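You operate a simulated robot arm through the tools that you are given. There is no shell and no other tool. Be economical: measure what you need, move in short steps, check, and stop when the job is done.

The job below is to be done with a simulated robot arm. You get a single attempt, and the scene is never put back.

TASK
Put things in order on the left stand top. At the end: the yellow dauber stands where the black bolt stood; the silver spare bolt from the left stand top stands where the black pin tin stood; the black bolt stands where the silver spare bolt stood; the black pin tin from the left stand top stands on top of the grey guard panel; the silver spacer puck from the left stand top stands on top of the grey can; whatever was shut is shut again. Leave all else as you found it, and nothing knocked over.

The check looks at the end state, three seconds after you hand in, the way a careful person would. Anything else that was tipped, shoved, dropped, spilled or broken makes it a failure.

THE ROBOT
A 6-joint arm with a two-finger parallel gripper, fixed in place. Base frame: the origin is at the foot of the arm, x ahead of it, y to its left, z up; the work surface is at about z = 0. Lengths are in m, angles in rad, forces in N, time in s.
With the tool pointing down near the work surface it reaches from about 0.18 to 0.46 m from the base axis. Its first joint turns from -1.222 to 1.222 rad. Payload 1.9 kg.
The tool frame sits at the grasp point between the pads (the TCP): z along the fingers, y along the line on which they close. The tips reach 0.023 m beyond it. The gripper opens to 0.094 m. The fingers are 0.038 m wide and 0.01 m thick; the gripper's body (0.054 by 0.096 m) begins 0.039 m behind the TCP.
Orientation is that of the tool frame in the base frame, as a unit quaternion [x, y, z, w]. With the fingers straight down and closing along the base's y, the tool's x points along the base's -x, its y along +y and its z along -z.

THE INTERFACE
- The arm moves only by the tool step_arm. Its argument "rows" is text: rows parted by semicolons, each of 7 numbers parted by spaces: the shift along the base's x, y, z in m, then the turn, a rotation vector about the base's x, y, z in rad, then the closure in counts, from 0 (fully open) to 255 (shut). In form: dx dy dz wx wy wz gripper; .... A call has 1 to 20 rows; each row is the pose to reach, as a shift and turn from the pose commanded when the call began. A row lasts 0.2 s, in which the tool goes at most 0.05 m and 0.15 rad; a call with a longer step from one row to the next is refused whole, and so is a gripper value outside its range. A pose out of reach is approached as far as the arm can. The call stops where the force on the tool passes 40 N (or 10 N more than at its start, if that is more) or the arm is blocked; 0.2 s more then pass. Each finger travels about 0.108 m/s and halts on what it meets, pressing with about 42 N; the grip force reading is that of the motor and also rises with nothing between the fingers. The clock runs only during rows and for 0.2 s after the last one: add rows that repeat a pose to give the fingers time. It gives the time, the measured TCP pose, the force on the tool (base axes), the opening and the grip force at its end, in the units of the frame above (readings bear some noise), with the torque about the TCP (base axes, N m) and any sound that the robot's microphone picked up.
- Cameras (640 x 400 px; columns grow to the right, rows downward): "scene" is fixed at [0.0587, 0.3161, 0.423]; the picture's right is [-0.88, -0.47, 0.00], its down [-0.26, 0.49, -0.83] and it looks along [0.39, -0.73, -0.56] (base axes); focal length 226 px, centre (320, 200). "wrist" rides on the gripper at [0.086, 0.016, -0.075] in the tool frame; the picture's right is [-0.18, 0.98, 0.00], its down [-0.58, -0.11, -0.81] and it looks along [-0.79, -0.15, 0.59] (tool axes); focal length 243 px, centre (320, 200). There is no depth. A picture from a camera that has moved, and an enlarged one, comes with that camera's place and axes in the base frame and with its lens. The place of the scene camera against the robot may be out by one fixed shift of up to 0.025 m in any direction.
- capture(camera): a new picture of that camera. It takes no simulated time.
- close_up(camera, box): a new picture of the part [left, top, right, bottom] of that camera's present view, enlarged. It takes no simulated time.
- hand_in(): hands the job in; it is judged then, once.

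Go step by step. Nothing tells you positions but the pictures and the camera data: compare them with the known pose of the tool, close in by small moves and look again before you grip or let go. The budget is 120 turns and 64 pictures, counting those below and the enlarged ones. Unless the task says otherwise, let go and move clear before handing in, and close with one line.

The tools are called as a command line: name --argument value ..., lists and objects as JSON in quotes. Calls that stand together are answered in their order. step_arm: Moves the arm, as the interface text tells. Its arguments: {"type":"object","properties":{"rows":{"type":"string"}},"required":["rows"]} The other tools are called the same way: capture (camera) takes a picture; close_up (camera, box) takes an enlarged picture of a part of a camera's view; hand_in () hands the job in.

At the start:

```text
t: 0.0
position: [0.2787, -0.0194, 0.3019]
orientation: [0.002, 1.0, -0.001, 0.001]
force: [0.4, -0.2, -0.1]
torque: [0.02, 0.03, 0.01]
opening: 0.094
grasp_force: 0.0
```

scene: 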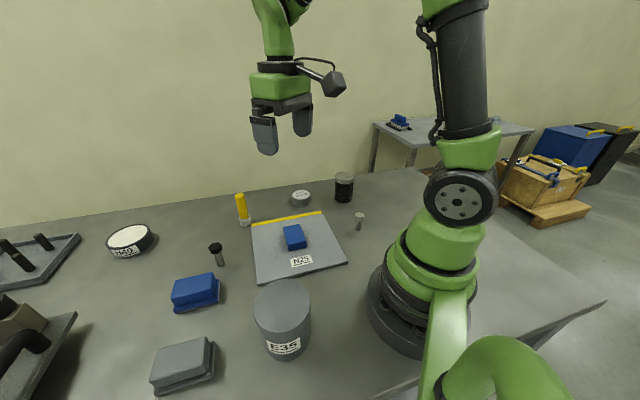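
wrist: 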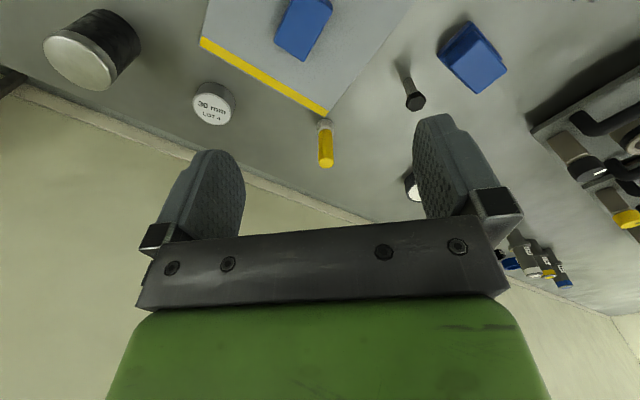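

I see a table with the small items around a grey panel. I'll look at them enlarged before measuring.

close_up --camera "scene" --box '[220, 165, 380, 265]'

close_up --camera "scene" --box '[80, 180, 360, 400]'

close_up --camera "scene" --box '[360, 90, 640, 240]'

close_up --camera "scene" --box '[0, 200, 200, 400]'

```text
4.00 times, centred on (300, 215) of scene
camera zoom: at [0.0587, 0.3161, 0.423], right [-0.88, -0.47, 0.0], down [-0.26, 0.49, -0.83], along [0.39, -0.73, -0.56], focal length 906 px, centre (400, 140)
```

zoom: 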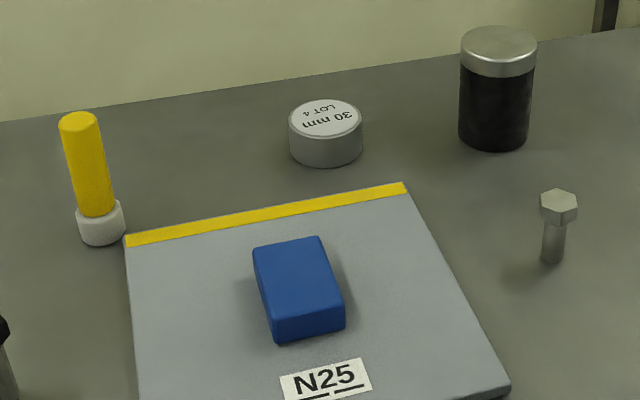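

```text
1.82 times, centred on (220, 290) of scene
camera zoom: at [0.0587, 0.3161, 0.423], right [-0.88, -0.47, 0.0], down [-0.26, 0.49, -0.83], along [0.39, -0.73, -0.56], focal length 412 px, centre (502, 36)
```

zoom: 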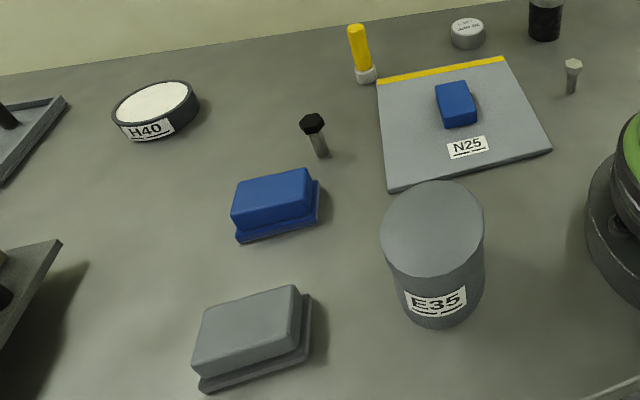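

```text
2.29 times, centred on (500, 165) of scene
camera zoom: at [0.0587, 0.3161, 0.423], right [-0.88, -0.47, 0.0], down [-0.26, 0.49, -0.83], along [0.39, -0.73, -0.56], focal length 518 px, centre (-91, 280)
```

zoom: 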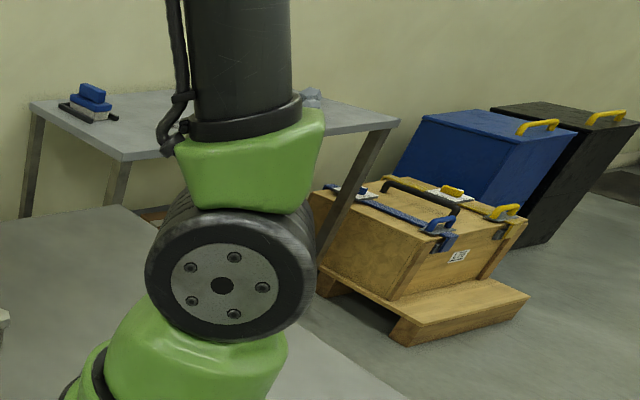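

```text
2.00 times, centred on (100, 300) of scene
camera zoom: at [0.0587, 0.3161, 0.423], right [-0.88, -0.47, 0.0], down [-0.26, 0.49, -0.83], along [0.39, -0.73, -0.56], focal length 453 px, centre (760, 0)
```

zoom: 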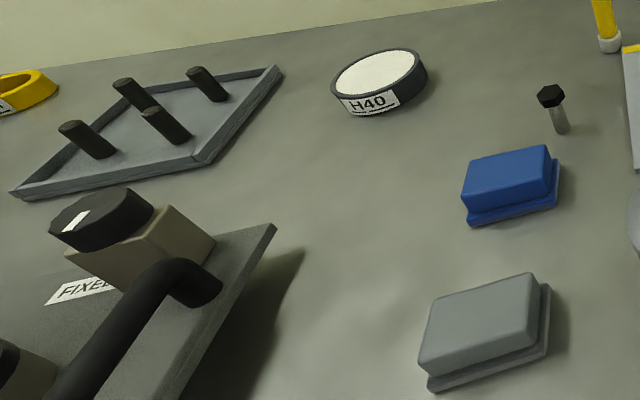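

I estimate the tin near (0.275, −0.30), the silver bolt near (0.17, −0.17) and the puck near (0.375, −0.205). The scene camera seems shifted by about 2–3 cm. First I'll fly above the tin and look with the wrist camera.

step_arm --rows "0 -0.04 -0.015 0 0 0 0;0 -0.08 -0.03 0 0 0 0;0 -0.12 -0.045 0 0 0 0;0 -0.16 -0.06 0 0 0 0;0 -0.2 -0.075 0 0 0 0;0 -0.24 -0.09 0 0 0 0;0 -0.28 -0.1 0 0 0 0;0 -0.28 -0.1 0 0 0 0"

capture --camera "wrist"

capture --camera "scene"

```text
t: 1.8
position: [0.2777, -0.2985, 0.201]
orientation: [0.001, 1.0, 0.001, 0.001]
force: [0.6, 0.2, 0.0]
torque: [0.01, 0.04, -0.03]
opening: 0.0939
grasp_force: 0.1
```

```text
57 pictures are left
camera wrist: at [0.1917, -0.2818, 0.2753], right [0.19, 0.98, 0.0], down [0.58, -0.11, 0.81], along [0.79, -0.15, -0.59], focal length 243 px, centre (320, 200)
```

wrist: 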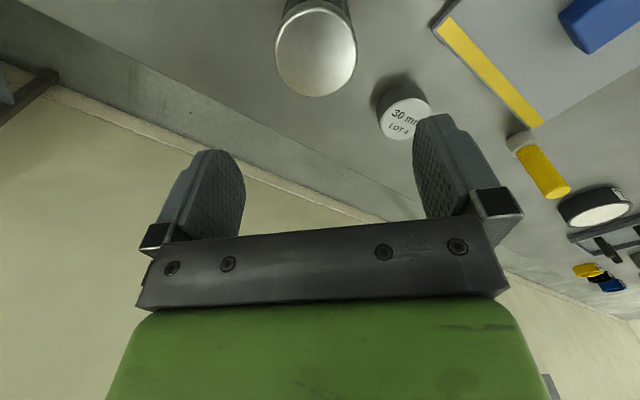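

```text
56 pictures are left
```

scene: 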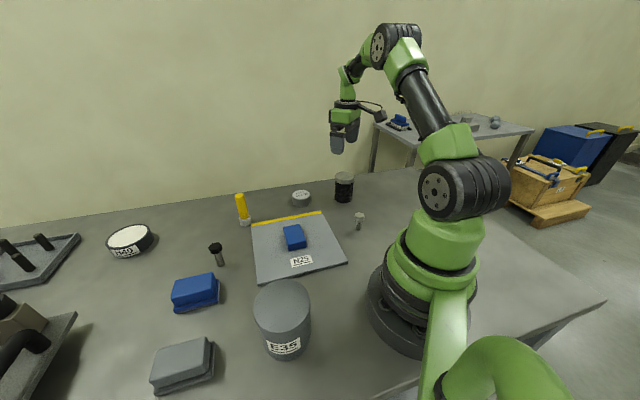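

The scene camera is out by about (−0.026, −0.014). The tin is at about (0.2655, −0.299), 0.085 tall and 0.057 wide. I'll go down to just above it and check.

step_arm --rows "-0.006 0 -0.03 0 0 0 0;-0.012 0 -0.06 0 0 0 0;-0.012 0 -0.08 0 0 0 0;-0.012 0 -0.08 0 0 0 0"

capture --camera "wrist"

close_up --camera "scene" --box '[280, 110, 400, 230]'

```text
t: 2.8
position: [0.2681, -0.2978, 0.1224]
orientation: [0.002, 1.0, 0.0, 0.001]
force: [0.1, 0.7, -0.5]
torque: [0.01, -0.02, 0.0]
opening: 0.0941
grasp_force: 0.0
```

```text
55 pictures are left
camera wrist: at [0.1806, -0.2813, 0.1968], right [0.19, 0.98, 0.0], down [0.58, -0.11, 0.81], along [0.79, -0.15, -0.59], focal length 243 px, centre (320, 200)
```

wrist: 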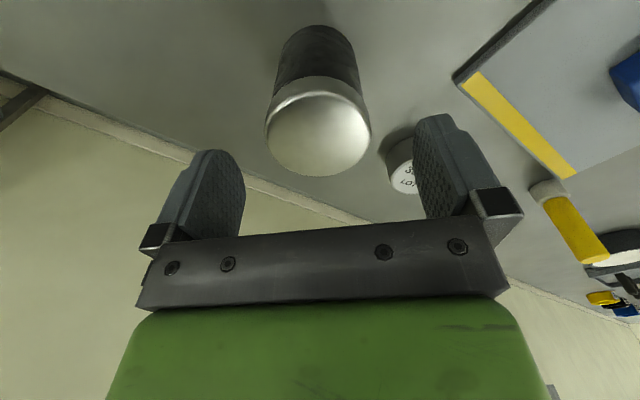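

```text
3.33 times, centred on (340, 170) of scene
camera zoom: at [0.0587, 0.3161, 0.423], right [-0.88, -0.47, 0.0], down [-0.26, 0.49, -0.83], along [0.39, -0.73, -0.56], focal length 755 px, centre (253, 300)
```

zoom: 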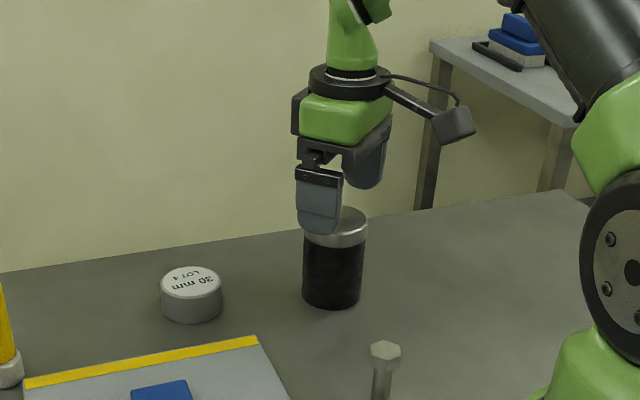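

The tin top is at about (0.269, −0.299, 0.075), and the tool is centred over it. I'll descend and grip.

step_arm --rows "0 -0.001 -0.025 0 0 0 0;0 -0.001 -0.05 0 0 0 0;0.001 -0.001 -0.074 0 0 0 0;0.001 -0.001 -0.074 0 0 0 0;0.001 -0.001 -0.074 0 0 0 130;0.001 -0.001 -0.074 0 0 0 160;0.001 -0.001 -0.074 0 0 0 160;0.001 -0.001 -0.074 0 0 0 160"

capture --camera "wrist"

```text
t: 4.6
position: [0.2683, -0.3006, 0.0497]
orientation: [0.002, 1.0, -0.001, 0.002]
force: [3.7, -5.6, 13.6]
torque: [-0.2, 0.03, 0.02]
opening: 0.0606
grasp_force: 42.7
```

```text
53 pictures are left
camera wrist: at [0.1814, -0.283, 0.1229], right [0.19, 0.98, 0.0], down [0.58, -0.11, 0.81], along [0.79, -0.15, -0.59], focal length 243 px, centre (320, 200)
```

wrist: 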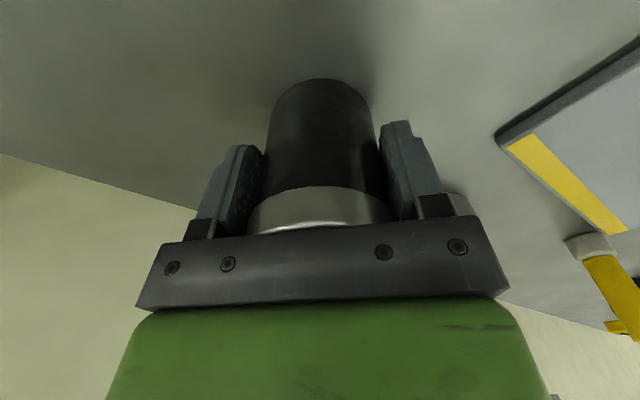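

The tin is held with an opening of 0.0606. There is a small upward force, so I'll lift gently and check the load.

step_arm --rows "0 0 0.01 0 0 0 160;0 0 0.03 0 0 0 160;0 0 0.06 0 0 0 160;0 0 0.1 0 0 0 160;0 0 0.13 0 0 0 160;0 0 0.13 0 0 0 160"

capture --camera "wrist"

close_up --camera "scene" --box '[220, 100, 400, 300]'

```text
t: 6.0
position: [0.2665, -0.2979, 0.1772]
orientation: [0.002, 1.0, 0.0, -0.001]
force: [-0.3, 0.2, -4.0]
torque: [0.0, 0.0, 0.01]
opening: 0.0608
grasp_force: 41.8
```

```text
52 pictures are left
camera wrist: at [0.1794, -0.2812, 0.2513], right [0.19, 0.98, 0.0], down [0.58, -0.11, 0.81], along [0.79, -0.15, -0.59], focal length 243 px, centre (320, 200)
```

wrist: 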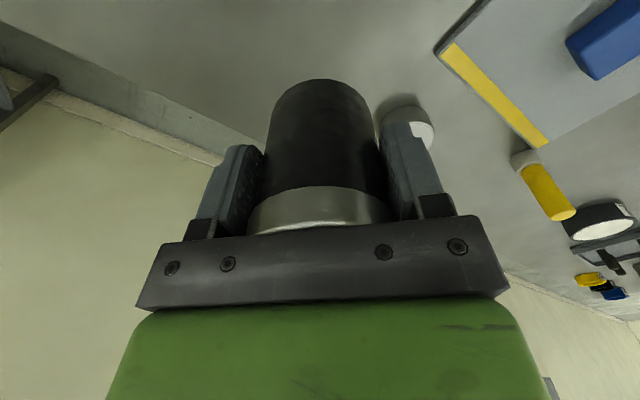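

```text
2.00 times, centred on (310, 200) of scene
camera zoom: at [0.0587, 0.3161, 0.423], right [-0.88, -0.47, 0.0], down [-0.26, 0.49, -0.83], along [0.39, -0.73, -0.56], focal length 453 px, centre (340, 200)
```

zoom: 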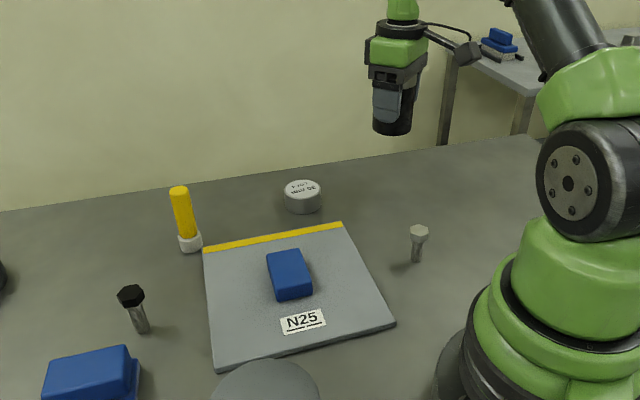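

The tin is held cleanly, with its base about 0.050 below the TCP. The panel is a rotated square centred near (0.294, −0.047) with the blue block in the middle. I'll carry the tin over the near corner at about (0.205, −0.046) and look.

step_arm --rows "-0.01 0.042 0.005 0 0 0 160;-0.02 0.084 0.01 0 0 0 160;-0.03 0.126 0.013 0 0 0 160;-0.04 0.168 0.013 0 0 0 160;-0.05 0.21 0.013 0 0 0 160;-0.0615 0.252 0.013 0 0 0 160;-0.0615 0.252 0.013 0 0 0 160"

capture --camera "wrist"

capture --camera "scene"

```text
t: 7.6
position: [0.2075, -0.0478, 0.1954]
orientation: [0.002, 1.0, -0.001, 0.002]
force: [0.2, 0.4, -2.9]
torque: [-0.02, 0.02, 0.0]
opening: 0.0608
grasp_force: 42.0
```

```text
50 pictures are left
camera wrist: at [0.1213, -0.0307, 0.2698], right [0.19, 0.98, 0.0], down [0.58, -0.11, 0.81], along [0.79, -0.15, -0.59], focal length 243 px, centre (320, 200)
```

wrist: 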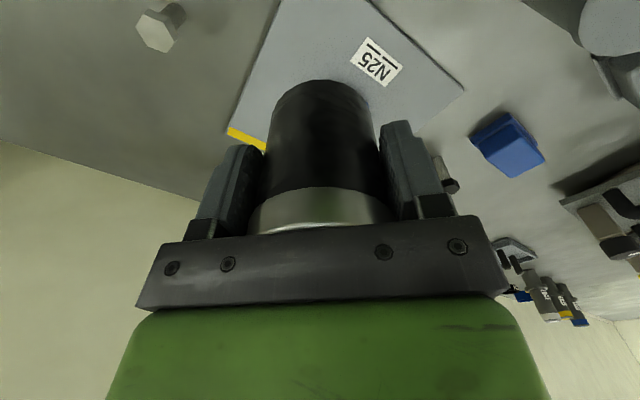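

```text
49 pictures are left
```

scene: 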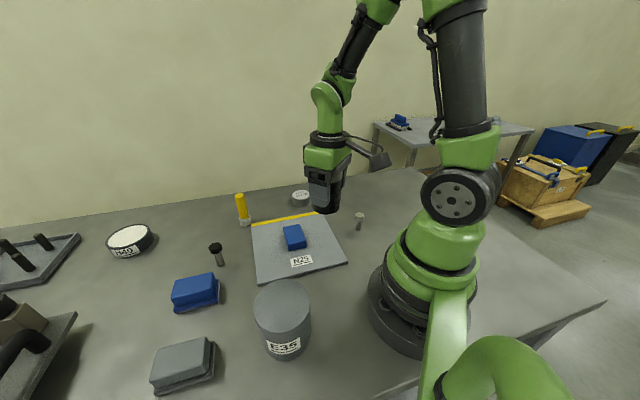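

The wrist view puts the panel centre at about (0.297, −0.045), its near corner at x≈0.152 and the block's nearest corner at x≈0.254. A spot at (0.207, −0.047) fits the tin. I'll lower it most of the way.

step_arm --rows "0 0 -0.04 0 0 0 160;0 0 -0.08 0 0 0 160;0 0 -0.11 0 0 0 160;0 0 -0.12 0 0 0 160;0 0 -0.12 0 0 0 160"

close_up --camera "scene" --box '[240, 180, 400, 280]'

```text
t: 8.8
position: [0.2072, -0.0504, 0.0734]
orientation: [0.002, 1.0, 0.0, 0.0]
force: [0.4, 0.0, -4.3]
torque: [-0.01, 0.0, 0.04]
opening: 0.0605
grasp_force: 41.9
```

```text
4.00 times, centred on (320, 230) of scene
camera zoom: at [0.0587, 0.3161, 0.423], right [-0.88, -0.47, 0.0], down [-0.26, 0.49, -0.83], along [0.39, -0.73, -0.56], focal length 906 px, centre (320, 80)
```

zoom: 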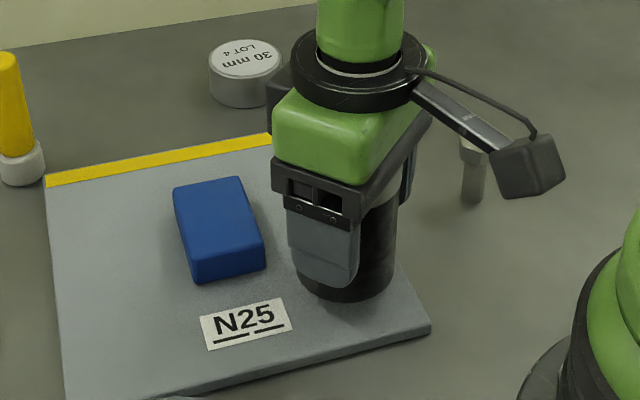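

The tin hovers well inside the panel and clear of the block. I'll lower it in fine steps until it touches.

step_arm --rows "0 0 -0.003 0 0 0 160;0 0 -0.006 0 0 0 160;0 0 -0.008 0 0 0 160;0 0 -0.01 0 0 0 160;0 0 -0.01 0 0 0 160"

```text
t: 10.0
position: [0.2064, -0.0501, 0.0618]
orientation: [0.001, 1.0, 0.0, 0.001]
force: [0.4, -0.2, -4.0]
torque: [0.01, 0.01, 0.0]
opening: 0.0603
grasp_force: 42.0
```

step_arm --rows "0 0 -0.001 0 0 0 160;0 0 -0.002 0 0 0 160;0 0 -0.003 0 0 0 160;0 0 -0.003 0 0 0 160"

close_up --camera "scene" --box '[290, 210, 370, 260]'

```text
t: 10.9
position: [0.2073, -0.0481, 0.0588]
orientation: [0.002, 1.0, 0.0, 0.0]
force: [-1.7, 1.5, 11.0]
torque: [-0.1, -0.29, 0.02]
opening: 0.0606
grasp_force: 41.5
stopped in row 4: the force on the tool passed its limit at 41 N (the readings are from after the stop); the commanded pose is now the measured one
```

```text
8.00 times, centred on (330, 235) of scene
camera zoom: at [0.0586, 0.3161, 0.423], right [-0.88, -0.47, 0.0], down [-0.26, 0.49, -0.83], along [0.39, -0.73, -0.56], focal length 1812 px, centre (240, -80)
```

zoom: 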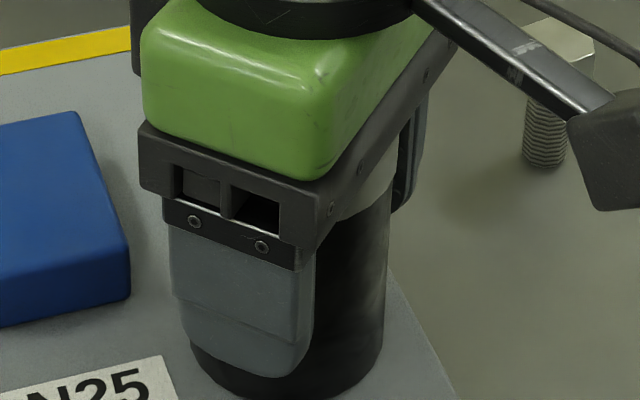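

It has made contact. I'll release and rise.

step_arm --rows "0 0 0 0 0 0 60;0 0 0 0 0 0 20;0 0 0 0 0 0 10;0 0 0.02 0 0 0 10;0 0 0.06 0 0 0 0;0 0 0.1 0 0 0 0;0 0 0.14 0 0 0 0;0 0 0.14 0 0 0 0"

close_up --camera "scene" --box '[240, 180, 400, 280]'

capture --camera "wrist"

```text
t: 12.7
position: [0.2054, -0.0472, 0.1979]
orientation: [0.001, 1.0, 0.0, 0.0]
force: [-0.4, -0.7, 0.0]
torque: [-0.02, -0.02, -0.01]
opening: 0.0938
grasp_force: 0.1
```

```text
4.00 times, centred on (320, 230) of scene
camera zoom: at [0.0586, 0.3161, 0.423], right [-0.88, -0.47, 0.0], down [-0.26, 0.49, -0.83], along [0.39, -0.73, -0.56], focal length 906 px, centre (320, 80)
```

zoom: 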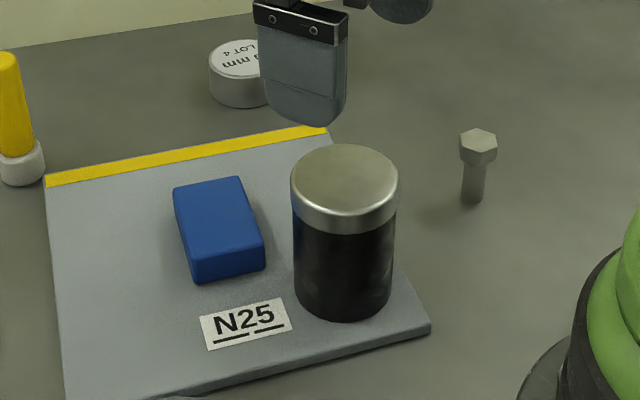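

```text
45 pictures are left
camera wrist: at [0.1196, -0.0297, 0.2719], right [0.19, 0.98, 0.0], down [0.58, -0.11, 0.81], along [0.79, -0.15, -0.59], focal length 243 px, centre (320, 200)
```

wrist: 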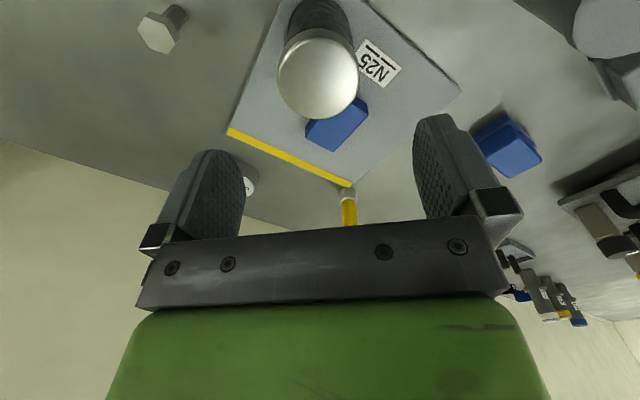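

The tin stands on the panel. The silver spare bolt is near (0.168, −0.172), so I'll move above it.

step_arm --rows "-0.012 -0.042 0 0 0 0 0;-0.024 -0.084 0 0 0 0 0;-0.037 -0.125 -0.01 0 0 0 0;-0.037 -0.125 -0.04 0 0 0 0;-0.037 -0.125 -0.07 0 0 0 0;-0.037 -0.125 -0.07 0 0 0 0"

capture --camera "wrist"

```text
t: 14.1
position: [0.1717, -0.1732, 0.1268]
orientation: [0.003, 1.0, -0.001, 0.0]
force: [-0.4, 0.2, -1.4]
torque: [0.03, -0.03, -0.02]
opening: 0.094
grasp_force: 0.0
```

```text
44 pictures are left
camera wrist: at [0.0847, -0.1563, 0.2013], right [0.19, 0.98, 0.0], down [0.58, -0.11, 0.81], along [0.79, -0.15, -0.59], focal length 243 px, centre (320, 200)
```

wrist: 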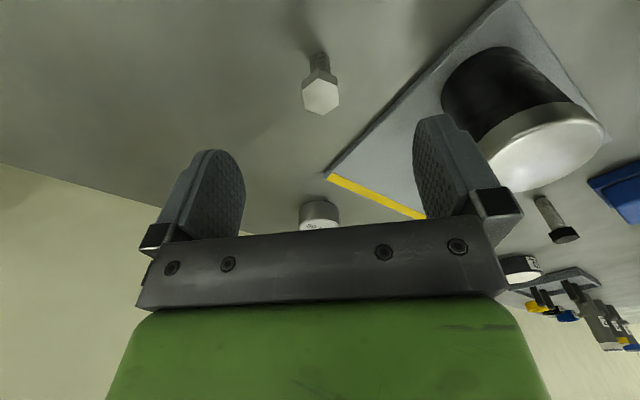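

The silver bolt is at (0.169, −0.173), about 0.057 tall, and its hex flats face the fingers. I'll descend and grip it by the head.

step_arm --rows "-0.001 0 -0.03 0 0 0 0;-0.002 0 -0.06 0 0 0 0;-0.002 0 -0.08 0 0 0 0;-0.002 0 -0.08 0 0 0 0;-0.002 0 -0.08 0 0 0 120;-0.002 0 -0.08 0 0 0 180;-0.002 0 -0.08 0 0 0 220;-0.002 0 -0.08 0 0 0 220;-0.002 0 -0.08 0 0 0 220"

capture --camera "wrist"

```text
t: 16.1
position: [0.1674, -0.1743, 0.0476]
orientation: [0.002, 1.0, -0.001, 0.0]
force: [0.3, 0.3, 0.4]
torque: [0.02, -0.02, -0.01]
opening: 0.0236
grasp_force: 42.0
```

```text
43 pictures are left
camera wrist: at [0.0811, -0.1569, 0.1216], right [0.19, 0.98, 0.0], down [0.58, -0.11, 0.81], along [0.79, -0.15, -0.59], focal length 243 px, centre (320, 200)
```

wrist: 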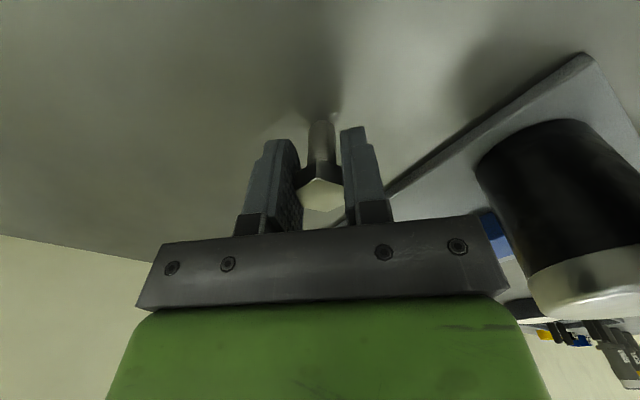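

The silver bolt is gripped upright. I'll lift it and carry it to the tin's old spot at (0.268, −0.300).

step_arm --rows "0 0 0.02 0 0 0 220;0 0 0.06 0 0 0 220;0.025 -0.032 0.06 0 0 0 220;0.05 -0.064 0.06 0 0 0 220;0.075 -0.096 0.06 0 0 0 220;0.1 -0.127 0.06 0 0 0 220;0.1 -0.127 0.03 0 0 0 220;0.1 -0.127 0.01 0 0 0 220;0.1 -0.127 0.006 0 0 0 220;0.1 -0.127 0.006 0 0 0 220"

capture --camera "wrist"

close_up --camera "scene" --box '[280, 140, 400, 215]'

```text
t: 18.3
position: [0.268, -0.302, 0.0557]
orientation: [0.002, 1.0, 0.0, 0.0]
force: [0.7, 0.1, -0.5]
torque: [0.0, 0.01, 0.0]
opening: 0.0234
grasp_force: 42.1
```

```text
42 pictures are left
camera wrist: at [0.1803, -0.2848, 0.1296], right [0.19, 0.98, 0.0], down [0.58, -0.11, 0.81], along [0.79, -0.15, -0.59], focal length 243 px, centre (320, 200)
```

wrist: 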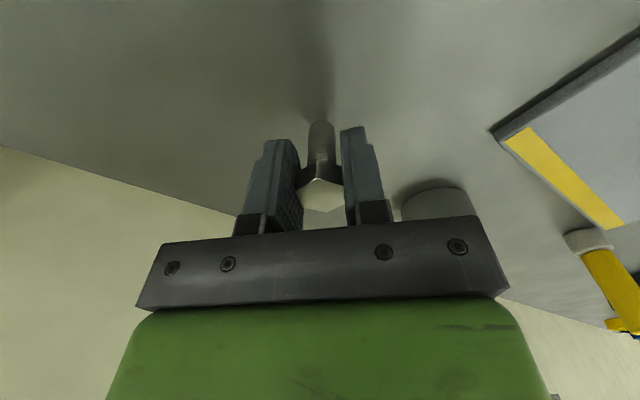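

```text
5.33 times, centred on (340, 178) of scene
camera zoom: at [0.0587, 0.3161, 0.423], right [-0.88, -0.47, 0.0], down [-0.26, 0.49, -0.83], along [0.39, -0.73, -0.56], focal length 1208 px, centre (213, 320)
```

zoom: 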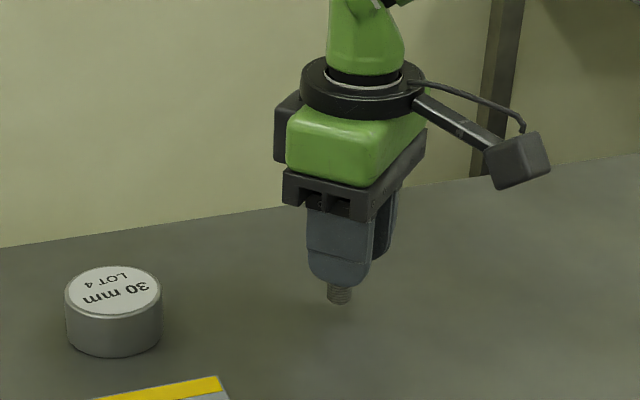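

The bolt is over the tin's old spot, and the scene pixel matches the tin's base. I'll lower it to contact.

step_arm --rows "0 0 -0.002 0 0 0 220;0 0 -0.004 0 0 0 220;0 0 -0.005 0 0 0 220;0 0 -0.006 0 0 0 220;0 0 -0.0065 0 0 0 220"

```text
t: 19.5
position: [0.2672, -0.3012, 0.0482]
orientation: [0.001, 1.0, 0.0, 0.0]
force: [-0.1, -0.8, -0.7]
torque: [0.02, 0.02, 0.01]
opening: 0.0236
grasp_force: 42.6
```

step_arm --rows "0 0 -0.0005 0 0 0 220;0 0 -0.001 0 0 0 220;0 0 -0.0015 0 0 0 220"

```text
t: 20.3
position: [0.2675, -0.3007, 0.047]
orientation: [0.002, 1.0, 0.0, 0.001]
force: [0.9, 2.0, 4.7]
torque: [0.0, -0.08, 0.02]
opening: 0.0233
grasp_force: 42.2
```

It is in light contact. I'll release and rise.

step_arm --rows "0 0 0 0 0 0 180;0 0 0 0 0 0 140;0 0 0 0 0 0 80;0 0 0 0 0 0 20;0 0 0.01 0 0 0 0;0 0 0.04 0 0 0 0;0 0 0.08 0 0 0 0;0 0 0.12 0 0 0 0;0 0 0.12 0 0 0 0"

capture --camera "wrist"

close_up --camera "scene" --box '[280, 140, 400, 215]'

```text
t: 22.3
position: [0.269, -0.3001, 0.1671]
orientation: [0.001, 1.0, 0.001, 0.0]
force: [0.6, 0.3, -0.7]
torque: [-0.03, 0.0, 0.05]
opening: 0.094
grasp_force: 0.0
```

```text
40 pictures are left
camera wrist: at [0.1824, -0.2828, 0.2423], right [0.19, 0.98, 0.0], down [0.58, -0.11, 0.81], along [0.79, -0.15, -0.59], focal length 243 px, centre (320, 200)
```

wrist: 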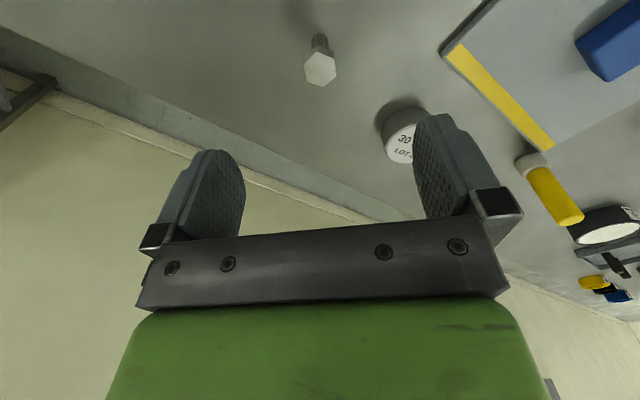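

```text
5.33 times, centred on (340, 178) of scene
camera zoom: at [0.0587, 0.3161, 0.423], right [-0.88, -0.47, 0.0], down [-0.26, 0.49, -0.83], along [0.39, -0.73, -0.56], focal length 1208 px, centre (213, 320)
```

zoom: 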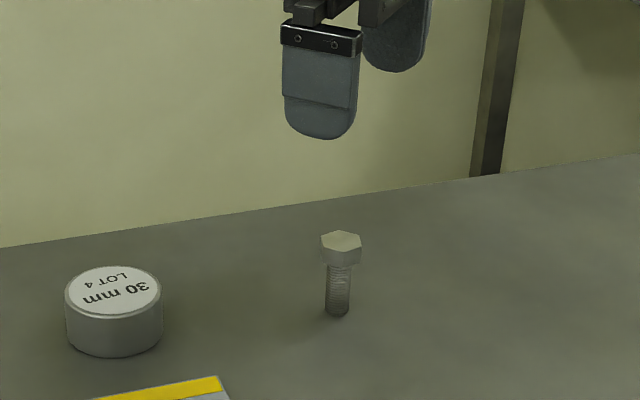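

The silver bolt stands. Next is the puck at about (0.374, −0.208).

step_arm --rows "0.035 0.03 0 0 0 0 0;0.07 0.06 -0.01 0 0 0 0;0.106 0.092 -0.02 0 0 0 0;0.106 0.092 -0.055 0 0 0 0;0.106 0.092 -0.055 0 0 0 0"

capture --camera "wrist"

```text
t: 23.5
position: [0.3777, -0.2078, 0.11]
orientation: [0.003, 1.0, 0.0, 0.0]
force: [-0.3, 0.2, -0.3]
torque: [-0.01, 0.0, 0.03]
opening: 0.0939
grasp_force: 0.1
```

```text
38 pictures are left
camera wrist: at [0.2912, -0.1921, 0.1853], right [0.19, 0.98, 0.0], down [0.58, -0.11, 0.81], along [0.79, -0.15, -0.59], focal length 243 px, centre (320, 200)
```

wrist: 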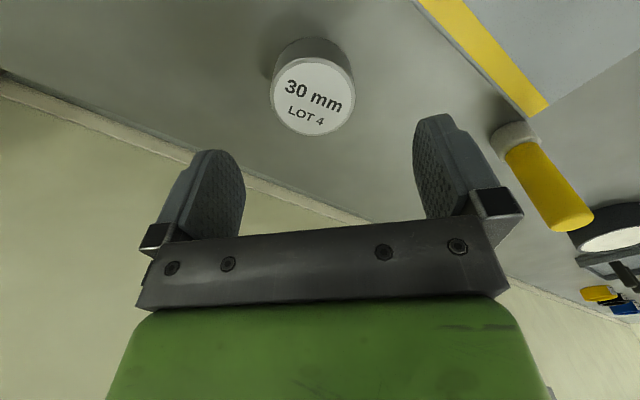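

The puck is at about (0.381, −0.213), 0.031 tall and 0.057 wide. I'll shift slightly, descend and grip.

step_arm --rows "0.004 -0.005 -0.02 0 0 0 0;0.004 -0.005 -0.05 0 0 0 0;0.004 -0.005 -0.079 0 0 0 0;0.004 -0.005 -0.079 0 0 0 0"

capture --camera "wrist"

```text
t: 24.5
position: [0.3776, -0.2137, 0.0311]
orientation: [0.002, 1.0, 0.0, 0.0]
force: [-0.6, 0.0, -0.1]
torque: [-0.03, -0.02, 0.01]
opening: 0.0942
grasp_force: 0.1
```

```text
37 pictures are left
camera wrist: at [0.2919, -0.1974, 0.1048], right [0.19, 0.98, 0.0], down [0.58, -0.11, 0.81], along [0.79, -0.15, -0.59], focal length 243 px, centre (320, 200)
```

wrist: 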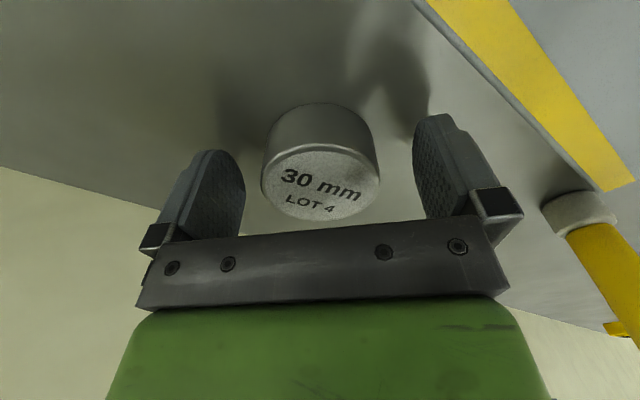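

The puck is centred between the fingers. I'll grip and lift it to 0.2 m.

step_arm --rows "0 0 0 0 0 0 100;0 0 0 0 0 0 160;0 0 0 0 0 0 160;0 0 0 0 0 0 160;0 0 0.02 0 0 0 160;0 0 0.06 0 0 0 160;0 0 0.1 0 0 0 160;0 0 0.14 0 0 0 160;0 0 0.17 0 0 0 160;0 0 0.17 0 0 0 160"

```text
t: 26.7
position: [0.3752, -0.2121, 0.2042]
orientation: [0.002, 1.0, 0.0, 0.0]
force: [0.0, 0.3, -2.7]
torque: [0.0, 0.02, 0.03]
opening: 0.0586
grasp_force: 42.1
```

The puck is held. I'll carry it high to above the can, at roughly (0.185, 0.145).

step_arm --rows "-0.019 0.036 0 0 0 0 160;-0.038 0.072 0 0 0 0 160;-0.057 0.108 0 0 0 0 160;-0.076 0.144 0 0 0 0 160;-0.095 0.18 0 0 0 0 160;-0.114 0.216 0 0 0 0 160;-0.133 0.252 0 0 0 0 160;-0.152 0.288 0 0 0 0 160;-0.171 0.324 0 0 0 0 160;-0.19 0.357 0 0 0 0 160;-0.19 0.357 0 0 0 0 160"

capture --camera "wrist"

capture --camera "scene"

```text
t: 29.1
position: [0.1897, 0.1435, 0.2024]
orientation: [0.002, 1.0, 0.001, 0.0]
force: [0.3, 0.9, -1.8]
torque: [0.01, 0.02, 0.0]
opening: 0.0584
grasp_force: 42.2
```

```text
36 pictures are left
camera wrist: at [0.1031, 0.1611, 0.2769], right [0.19, 0.98, 0.0], down [0.58, -0.11, 0.81], along [0.79, -0.15, -0.59], focal length 243 px, centre (320, 200)
```

wrist: 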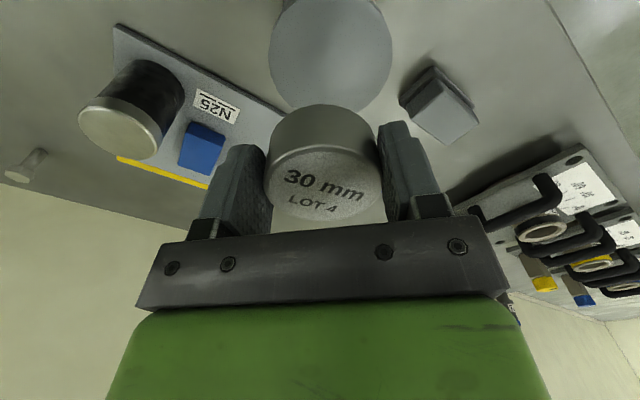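

```text
35 pictures are left
```

scene: 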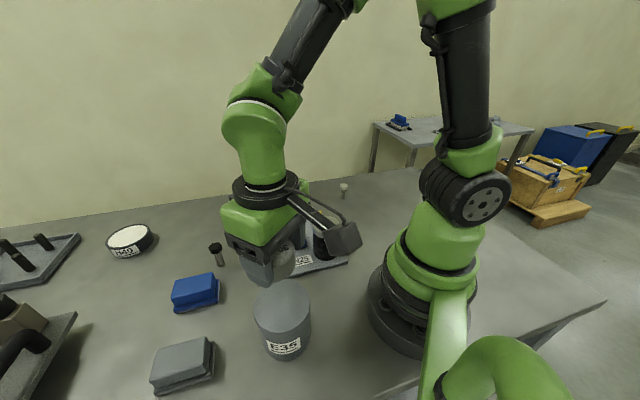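

The can top centres on about (0.180, 0.154) at z≈0.09. I'll shift over it and lower partway.

step_arm --rows "-0.008 0.01 -0.02 0 0 0 160;-0.008 0.01 -0.05 0 0 0 160;-0.008 0.01 -0.062 0 0 0 160;-0.008 0.01 -0.062 0 0 0 160"

capture --camera "wrist"

close_up --camera "scene" --box '[200, 230, 360, 370]'

```text
t: 30.1
position: [0.1814, 0.1527, 0.14]
orientation: [0.002, 1.0, 0.0, 0.0]
force: [0.0, -1.3, -2.4]
torque: [0.01, 0.04, 0.0]
opening: 0.0584
grasp_force: 41.7
```

```text
34 pictures are left
camera wrist: at [0.0949, 0.1702, 0.2138], right [0.19, 0.98, 0.0], down [0.58, -0.11, 0.81], along [0.79, -0.15, -0.59], focal length 243 px, centre (320, 200)
```

wrist: 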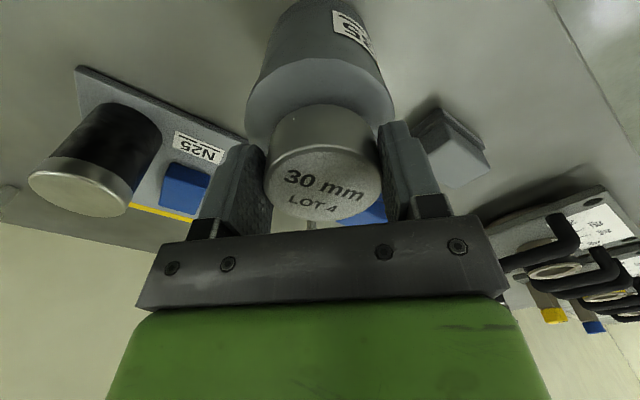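

```text
2.86 times, centred on (280, 300) of scene
camera zoom: at [0.0587, 0.3161, 0.423], right [-0.88, -0.47, 0.0], down [-0.26, 0.49, -0.83], along [0.39, -0.73, -0.56], focal length 647 px, centre (434, -86)
```

zoom: 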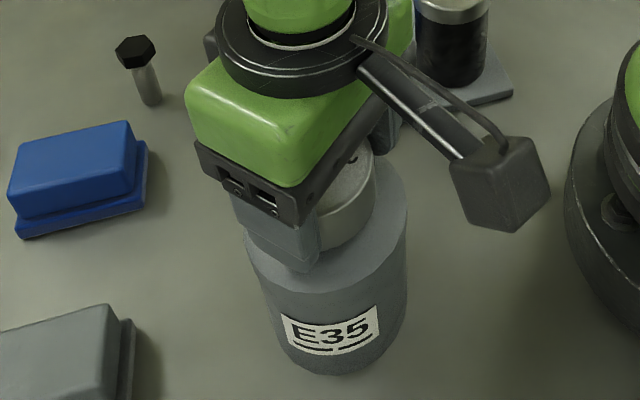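

The puck is laterally centred, and correcting for perspective the can's axis is a few mm further out in x. I'll shift +0.004 and lower carefully.

step_arm --rows "0.004 0 -0.005 0 0 0 160;0.004 0 -0.01 0 0 0 160;0.004 0 -0.013 0 0 0 160;0.004 0 -0.016 0 0 0 160;0.004 0 -0.018 0 0 0 160"

```text
t: 30.9
position: [0.1849, 0.1532, 0.1282]
orientation: [0.003, 1.0, 0.002, 0.001]
force: [-1.4, -2.4, 9.1]
torque: [-0.02, -0.1, -0.03]
opening: 0.0587
grasp_force: 42.0
stopped in row 3: the force on the tool passed its limit at 40 N (the readings are from after the stop); the commanded pose is now the measured one
```

Contact came at TCP z≈0.128, so the can is about 0.097 tall. That puts its centre nearer x≈0.180, so I'll raise slightly, shift back and set it down.

step_arm --rows "0 0 0.005 0 0 0 160;-0.007 0.001 0.005 0 0 0 160;-0.007 0.001 0.005 0 0 0 160"

close_up --camera "scene" --box '[200, 230, 360, 370]'

capture --camera "wrist"

```text
t: 31.7
position: [0.1776, 0.1547, 0.1337]
orientation: [0.002, 1.0, 0.002, 0.001]
force: [0.6, -0.4, -2.0]
torque: [-0.01, 0.02, 0.0]
opening: 0.0585
grasp_force: 41.9
```

```text
2.86 times, centred on (280, 300) of scene
camera zoom: at [0.0587, 0.3161, 0.423], right [-0.88, -0.47, 0.0], down [-0.26, 0.49, -0.83], along [0.39, -0.73, -0.56], focal length 647 px, centre (434, -86)
```

zoom: 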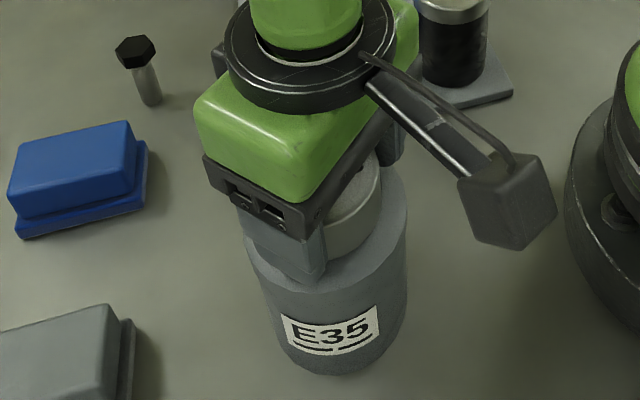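

```text
31 pictures are left
camera wrist: at [0.0913, 0.1711, 0.2074], right [0.19, 0.98, 0.0], down [0.58, -0.11, 0.81], along [0.79, -0.15, -0.59], focal length 243 px, centre (320, 200)
```

wrist: 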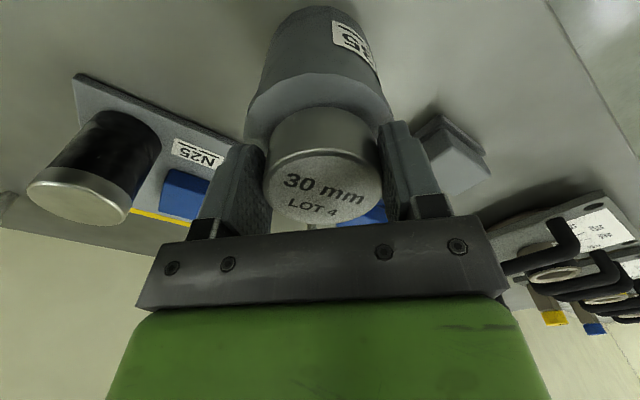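

The near-side gap between puck edge and can rim is about 0.0146, which matches concentric placement. I'll lower to contact.

step_arm --rows "0 0 -0.002 0 0 0 160;0 0 -0.003 0 0 0 160;0 0 -0.004 0 0 0 160;0 0 -0.0048 0 0 0 160"

```text
t: 32.7
position: [0.1778, 0.1547, 0.1287]
orientation: [0.003, 1.0, 0.002, 0.001]
force: [-1.8, -0.9, 5.9]
torque: [-0.08, -0.11, 0.02]
opening: 0.0583
grasp_force: 42.0
```

It is in contact. I'll release slowly and rise.

step_arm --rows "0 0 0 0 0 0 85;0 0 0 0 0 0 60;0 0 0 0 0 0 30;0 0 0 0 0 0 10;0 0 0.02 0 0 0 0;0 0 0.06 0 0 0 0;0 0 0.09 0 0 0 0;0 0 0.09 0 0 0 0"

capture --camera "wrist"

close_up --camera "scene" --box '[160, 200, 360, 370]'

```text
t: 34.5
position: [0.1778, 0.1538, 0.2184]
orientation: [0.003, 1.0, 0.0, 0.0]
force: [0.0, 0.2, -0.1]
torque: [-0.01, 0.01, -0.02]
opening: 0.094
grasp_force: 0.2
```

```text
30 pictures are left
camera wrist: at [0.0914, 0.1711, 0.2929], right [0.19, 0.98, 0.0], down [0.58, -0.11, 0.81], along [0.79, -0.15, -0.59], focal length 243 px, centre (320, 200)
```

wrist: 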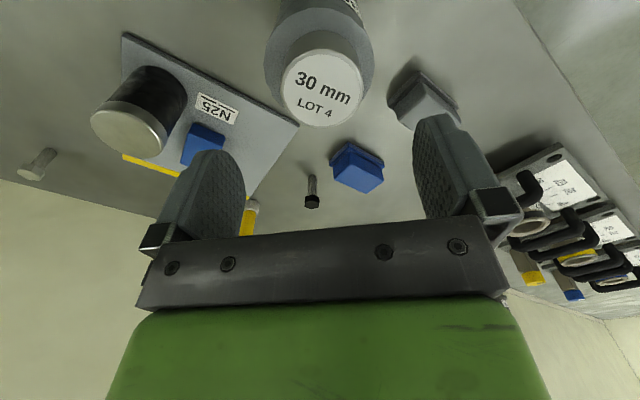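

```text
2.35 times, centred on (260, 285) of scene
camera zoom: at [0.0587, 0.3161, 0.423], right [-0.88, -0.47, 0.0], down [-0.26, 0.49, -0.83], along [0.39, -0.73, -0.56], focal length 533 px, centre (461, 0)
```

zoom: 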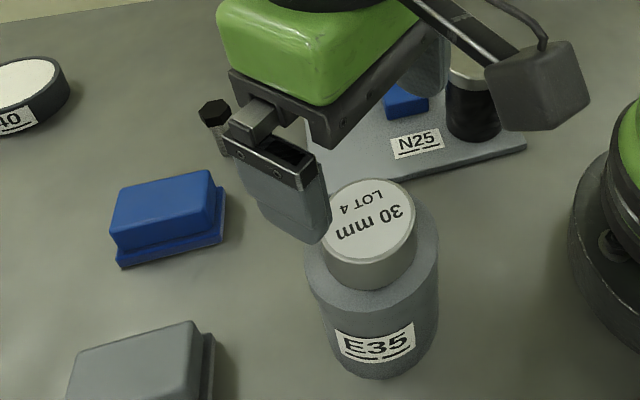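

The puck stands on the can. The black bolt is at about (0.405, 0.098), so I'll move above it. I'll use a partly closed gripper so the fingers clear the blue box beside it.

step_arm --rows "0.045 -0.011 0 0 0 0 60;0.09 -0.022 0 0 0 0 100;0.135 -0.033 0 0 0 0 115;0.18 -0.044 -0.01 0 0 0 115;0.224 -0.056 -0.03 0 0 0 115;0.224 -0.056 -0.07 0 0 0 115;0.224 -0.056 -0.09 0 0 0 115;0.224 -0.056 -0.09 0 0 0 115"

capture --camera "wrist"

```text
t: 36.3
position: [0.4042, 0.1005, 0.1273]
orientation: [0.003, 1.0, 0.002, 0.001]
force: [0.5, -0.7, -0.4]
torque: [-0.02, -0.02, 0.02]
opening: 0.0515
grasp_force: 0.1
```

```text
28 pictures are left
camera wrist: at [0.3162, 0.1165, 0.2021], right [0.19, 0.98, 0.0], down [0.58, -0.11, 0.81], along [0.79, -0.15, -0.59], focal length 243 px, centre (320, 200)
```

wrist: 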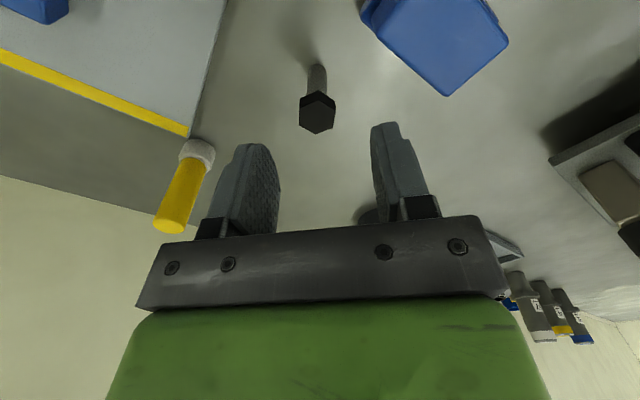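

The black bolt is at about (0.410, 0.096) with the same height as the silver one. I'll correct, descend and grip.

step_arm --rows "0.007 -0.003 -0.02 0 0 0 115;0.007 -0.003 -0.05 0 0 0 115;0.007 -0.003 -0.0795 0 0 0 115;0.007 -0.003 -0.0795 0 0 0 115"

capture --camera "wrist"

```text
t: 37.3
position: [0.4091, 0.0971, 0.0469]
orientation: [0.003, 1.0, 0.001, 0.002]
force: [-0.2, 0.6, -0.4]
torque: [0.0, 0.02, 0.02]
opening: 0.0516
grasp_force: 0.1
```

```text
27 pictures are left
camera wrist: at [0.3221, 0.1141, 0.1207], right [0.19, 0.98, 0.0], down [0.58, -0.11, 0.81], along [0.79, -0.15, -0.59], focal length 243 px, centre (320, 200)
```

wrist: 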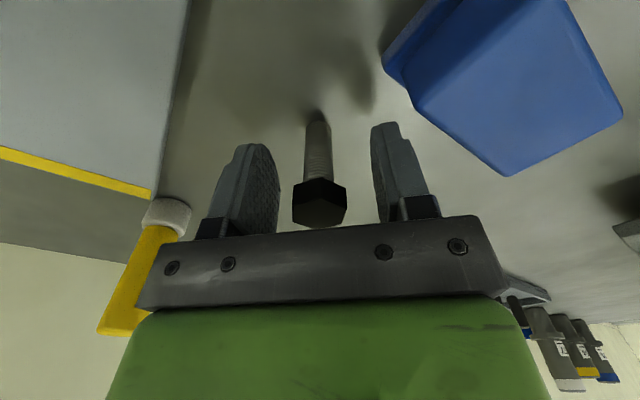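

The head is centred between the fingers. I'll grip and lift.

step_arm --rows "0 0 0 0 0 0 160;0 0 0 0 0 0 200;0 0 0 0 0 0 220;0 0 0 0 0 0 220;0 0 0 0 0 0 220;0 0 0.02 0 0 0 220;0 0 0.06 0 0 0 220;0 0 0.1 0 0 0 220;0 0 0.14 0 0 0 220;0 0 0.14 0 0 0 220"

capture --camera "wrist"

```text
t: 39.5
position: [0.4081, 0.0939, 0.1869]
orientation: [0.003, 1.0, 0.002, 0.0]
force: [-0.3, -0.1, -0.6]
torque: [-0.01, 0.0, -0.03]
opening: 0.0259
grasp_force: 42.2
```

```text
26 pictures are left
camera wrist: at [0.3206, 0.1112, 0.2603], right [0.19, 0.98, 0.0], down [0.58, -0.11, 0.81], along [0.79, -0.15, -0.59], focal length 243 px, centre (320, 200)
```

wrist: 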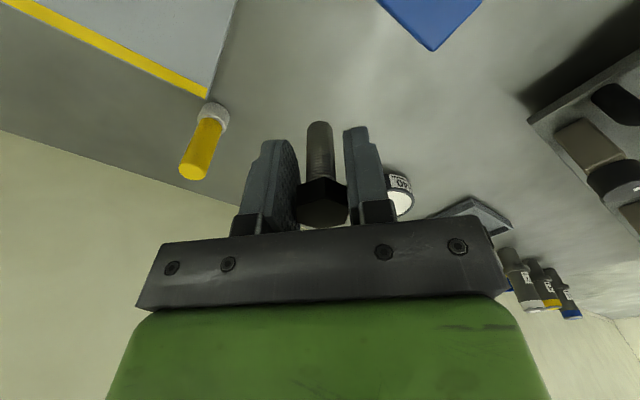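

The black bolt hangs straight. I'll carry it to the silver bolt's old spot at (0.168, −0.173).

step_arm --rows "-0.03 -0.033 0 0 0 0 220;-0.06 -0.067 0 0 0 0 220;-0.09 -0.1 0 0 0 0 220;-0.12 -0.134 0 0 0 0 220;-0.15 -0.168 0 0 0 0 220;-0.18 -0.201 0 0 0 0 220;-0.21 -0.235 0 0 0 0 220;-0.241 -0.268 0 0 0 0 220;-0.241 -0.268 -0.04 0 0 0 220;-0.241 -0.268 -0.08 0 0 0 220;-0.241 -0.268 -0.12 0 0 0 220;-0.241 -0.268 -0.132 0 0 0 220;-0.241 -0.268 -0.132 0 0 0 220"

close_up --camera "scene" --box '[280, 165, 440, 265]'

capture --camera "wrist"

```text
t: 42.3
position: [0.1689, -0.1774, 0.0561]
orientation: [0.003, 1.0, 0.002, 0.002]
force: [0.5, 0.5, -1.4]
torque: [0.02, 0.02, -0.03]
opening: 0.0256
grasp_force: 41.7
```

```text
4.00 times, centred on (360, 215) of scene
camera zoom: at [0.0587, 0.3161, 0.423], right [-0.88, -0.47, 0.0], down [-0.26, 0.49, -0.83], along [0.39, -0.73, -0.56], focal length 906 px, centre (160, 140)
```

zoom: 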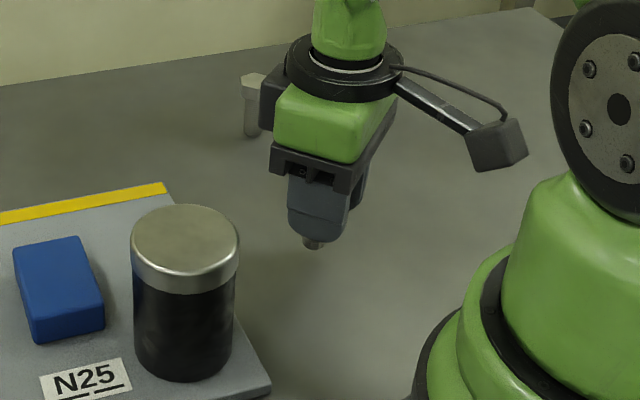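

```text
24 pictures are left
camera wrist: at [0.0819, -0.1589, 0.1308], right [0.19, 0.98, 0.0], down [0.58, -0.11, 0.81], along [0.79, -0.15, -0.59], focal length 243 px, centre (320, 200)
```

wrist: 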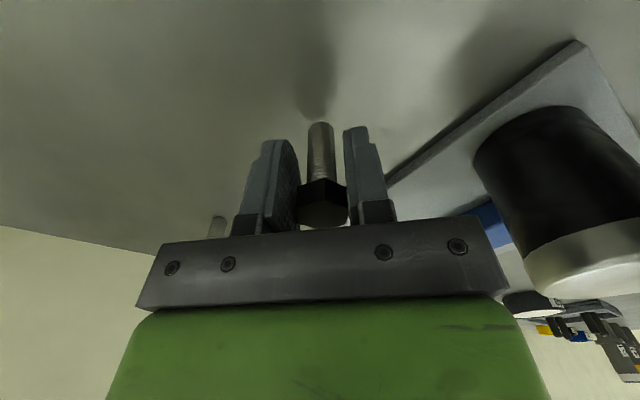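

The bolt tip is about 3 mm beyond the old base position. I'll shift y by +0.003 and lower to contact.

step_arm --rows "0.001 0.003 -0.002 0 0 0 220;0.001 0.003 -0.005 0 0 0 220;0.001 0.003 -0.007 0 0 0 220;0.001 0.003 -0.008 0 0 0 220"

```text
t: 43.3
position: [0.1693, -0.1706, 0.0489]
orientation: [0.003, 1.0, 0.001, 0.0]
force: [-0.5, -0.3, -0.8]
torque: [-0.01, -0.02, -0.01]
opening: 0.0252
grasp_force: 42.0
```

step_arm --rows "0 0 -0.0005 0 0 0 220;0 0 -0.001 0 0 0 220;0 0 -0.0015 0 0 0 220"

```text
t: 44.1
position: [0.1703, -0.1709, 0.0471]
orientation: [0.002, 1.0, 0.003, -0.001]
force: [0.0, 0.2, -1.6]
torque: [0.01, -0.01, 0.0]
opening: 0.0256
grasp_force: 41.8
```

step_arm --rows "0 0 -0.0005 0 0 0 220;0 0 -0.001 0 0 0 220;0 0 -0.0013 0 0 0 220"

```text
t: 44.9
position: [0.1692, -0.1705, 0.0461]
orientation: [0.003, 1.0, 0.003, 0.0]
force: [0.4, -0.8, -0.4]
torque: [0.03, 0.04, -0.02]
opening: 0.0254
grasp_force: 41.5
```

No contact yet, so I'll continue down in small steps.

step_arm --rows "0 0 -0.0005 0 0 0 220;0 0 -0.001 0 0 0 220;0 0 -0.0015 0 0 0 220"

close_up --camera "scene" --box '[330, 200, 380, 240]'

```text
t: 45.7
position: [0.1698, -0.1701, 0.0459]
orientation: [0.003, 1.0, 0.003, 0.001]
force: [-2.1, -2.2, 21.0]
torque: [-0.02, -0.03, -0.09]
opening: 0.0236
grasp_force: 42.0
```

```text
10.00 times, centred on (355, 220) of scene
camera zoom: at [0.0586, 0.3161, 0.423], right [-0.88, -0.47, 0.0], down [-0.26, 0.49, -0.83], along [0.39, -0.73, -0.56], focal length 2264 px, centre (-30, 0)
```

zoom: 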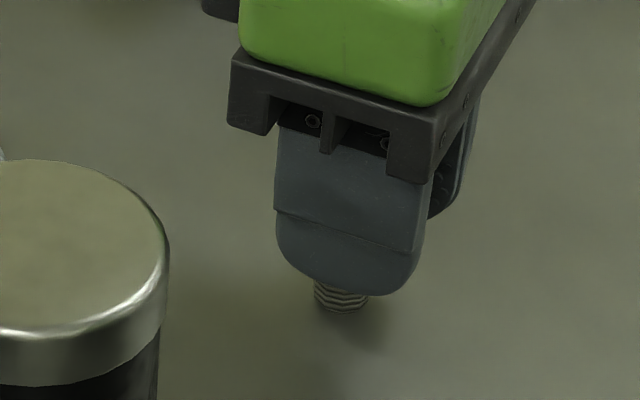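

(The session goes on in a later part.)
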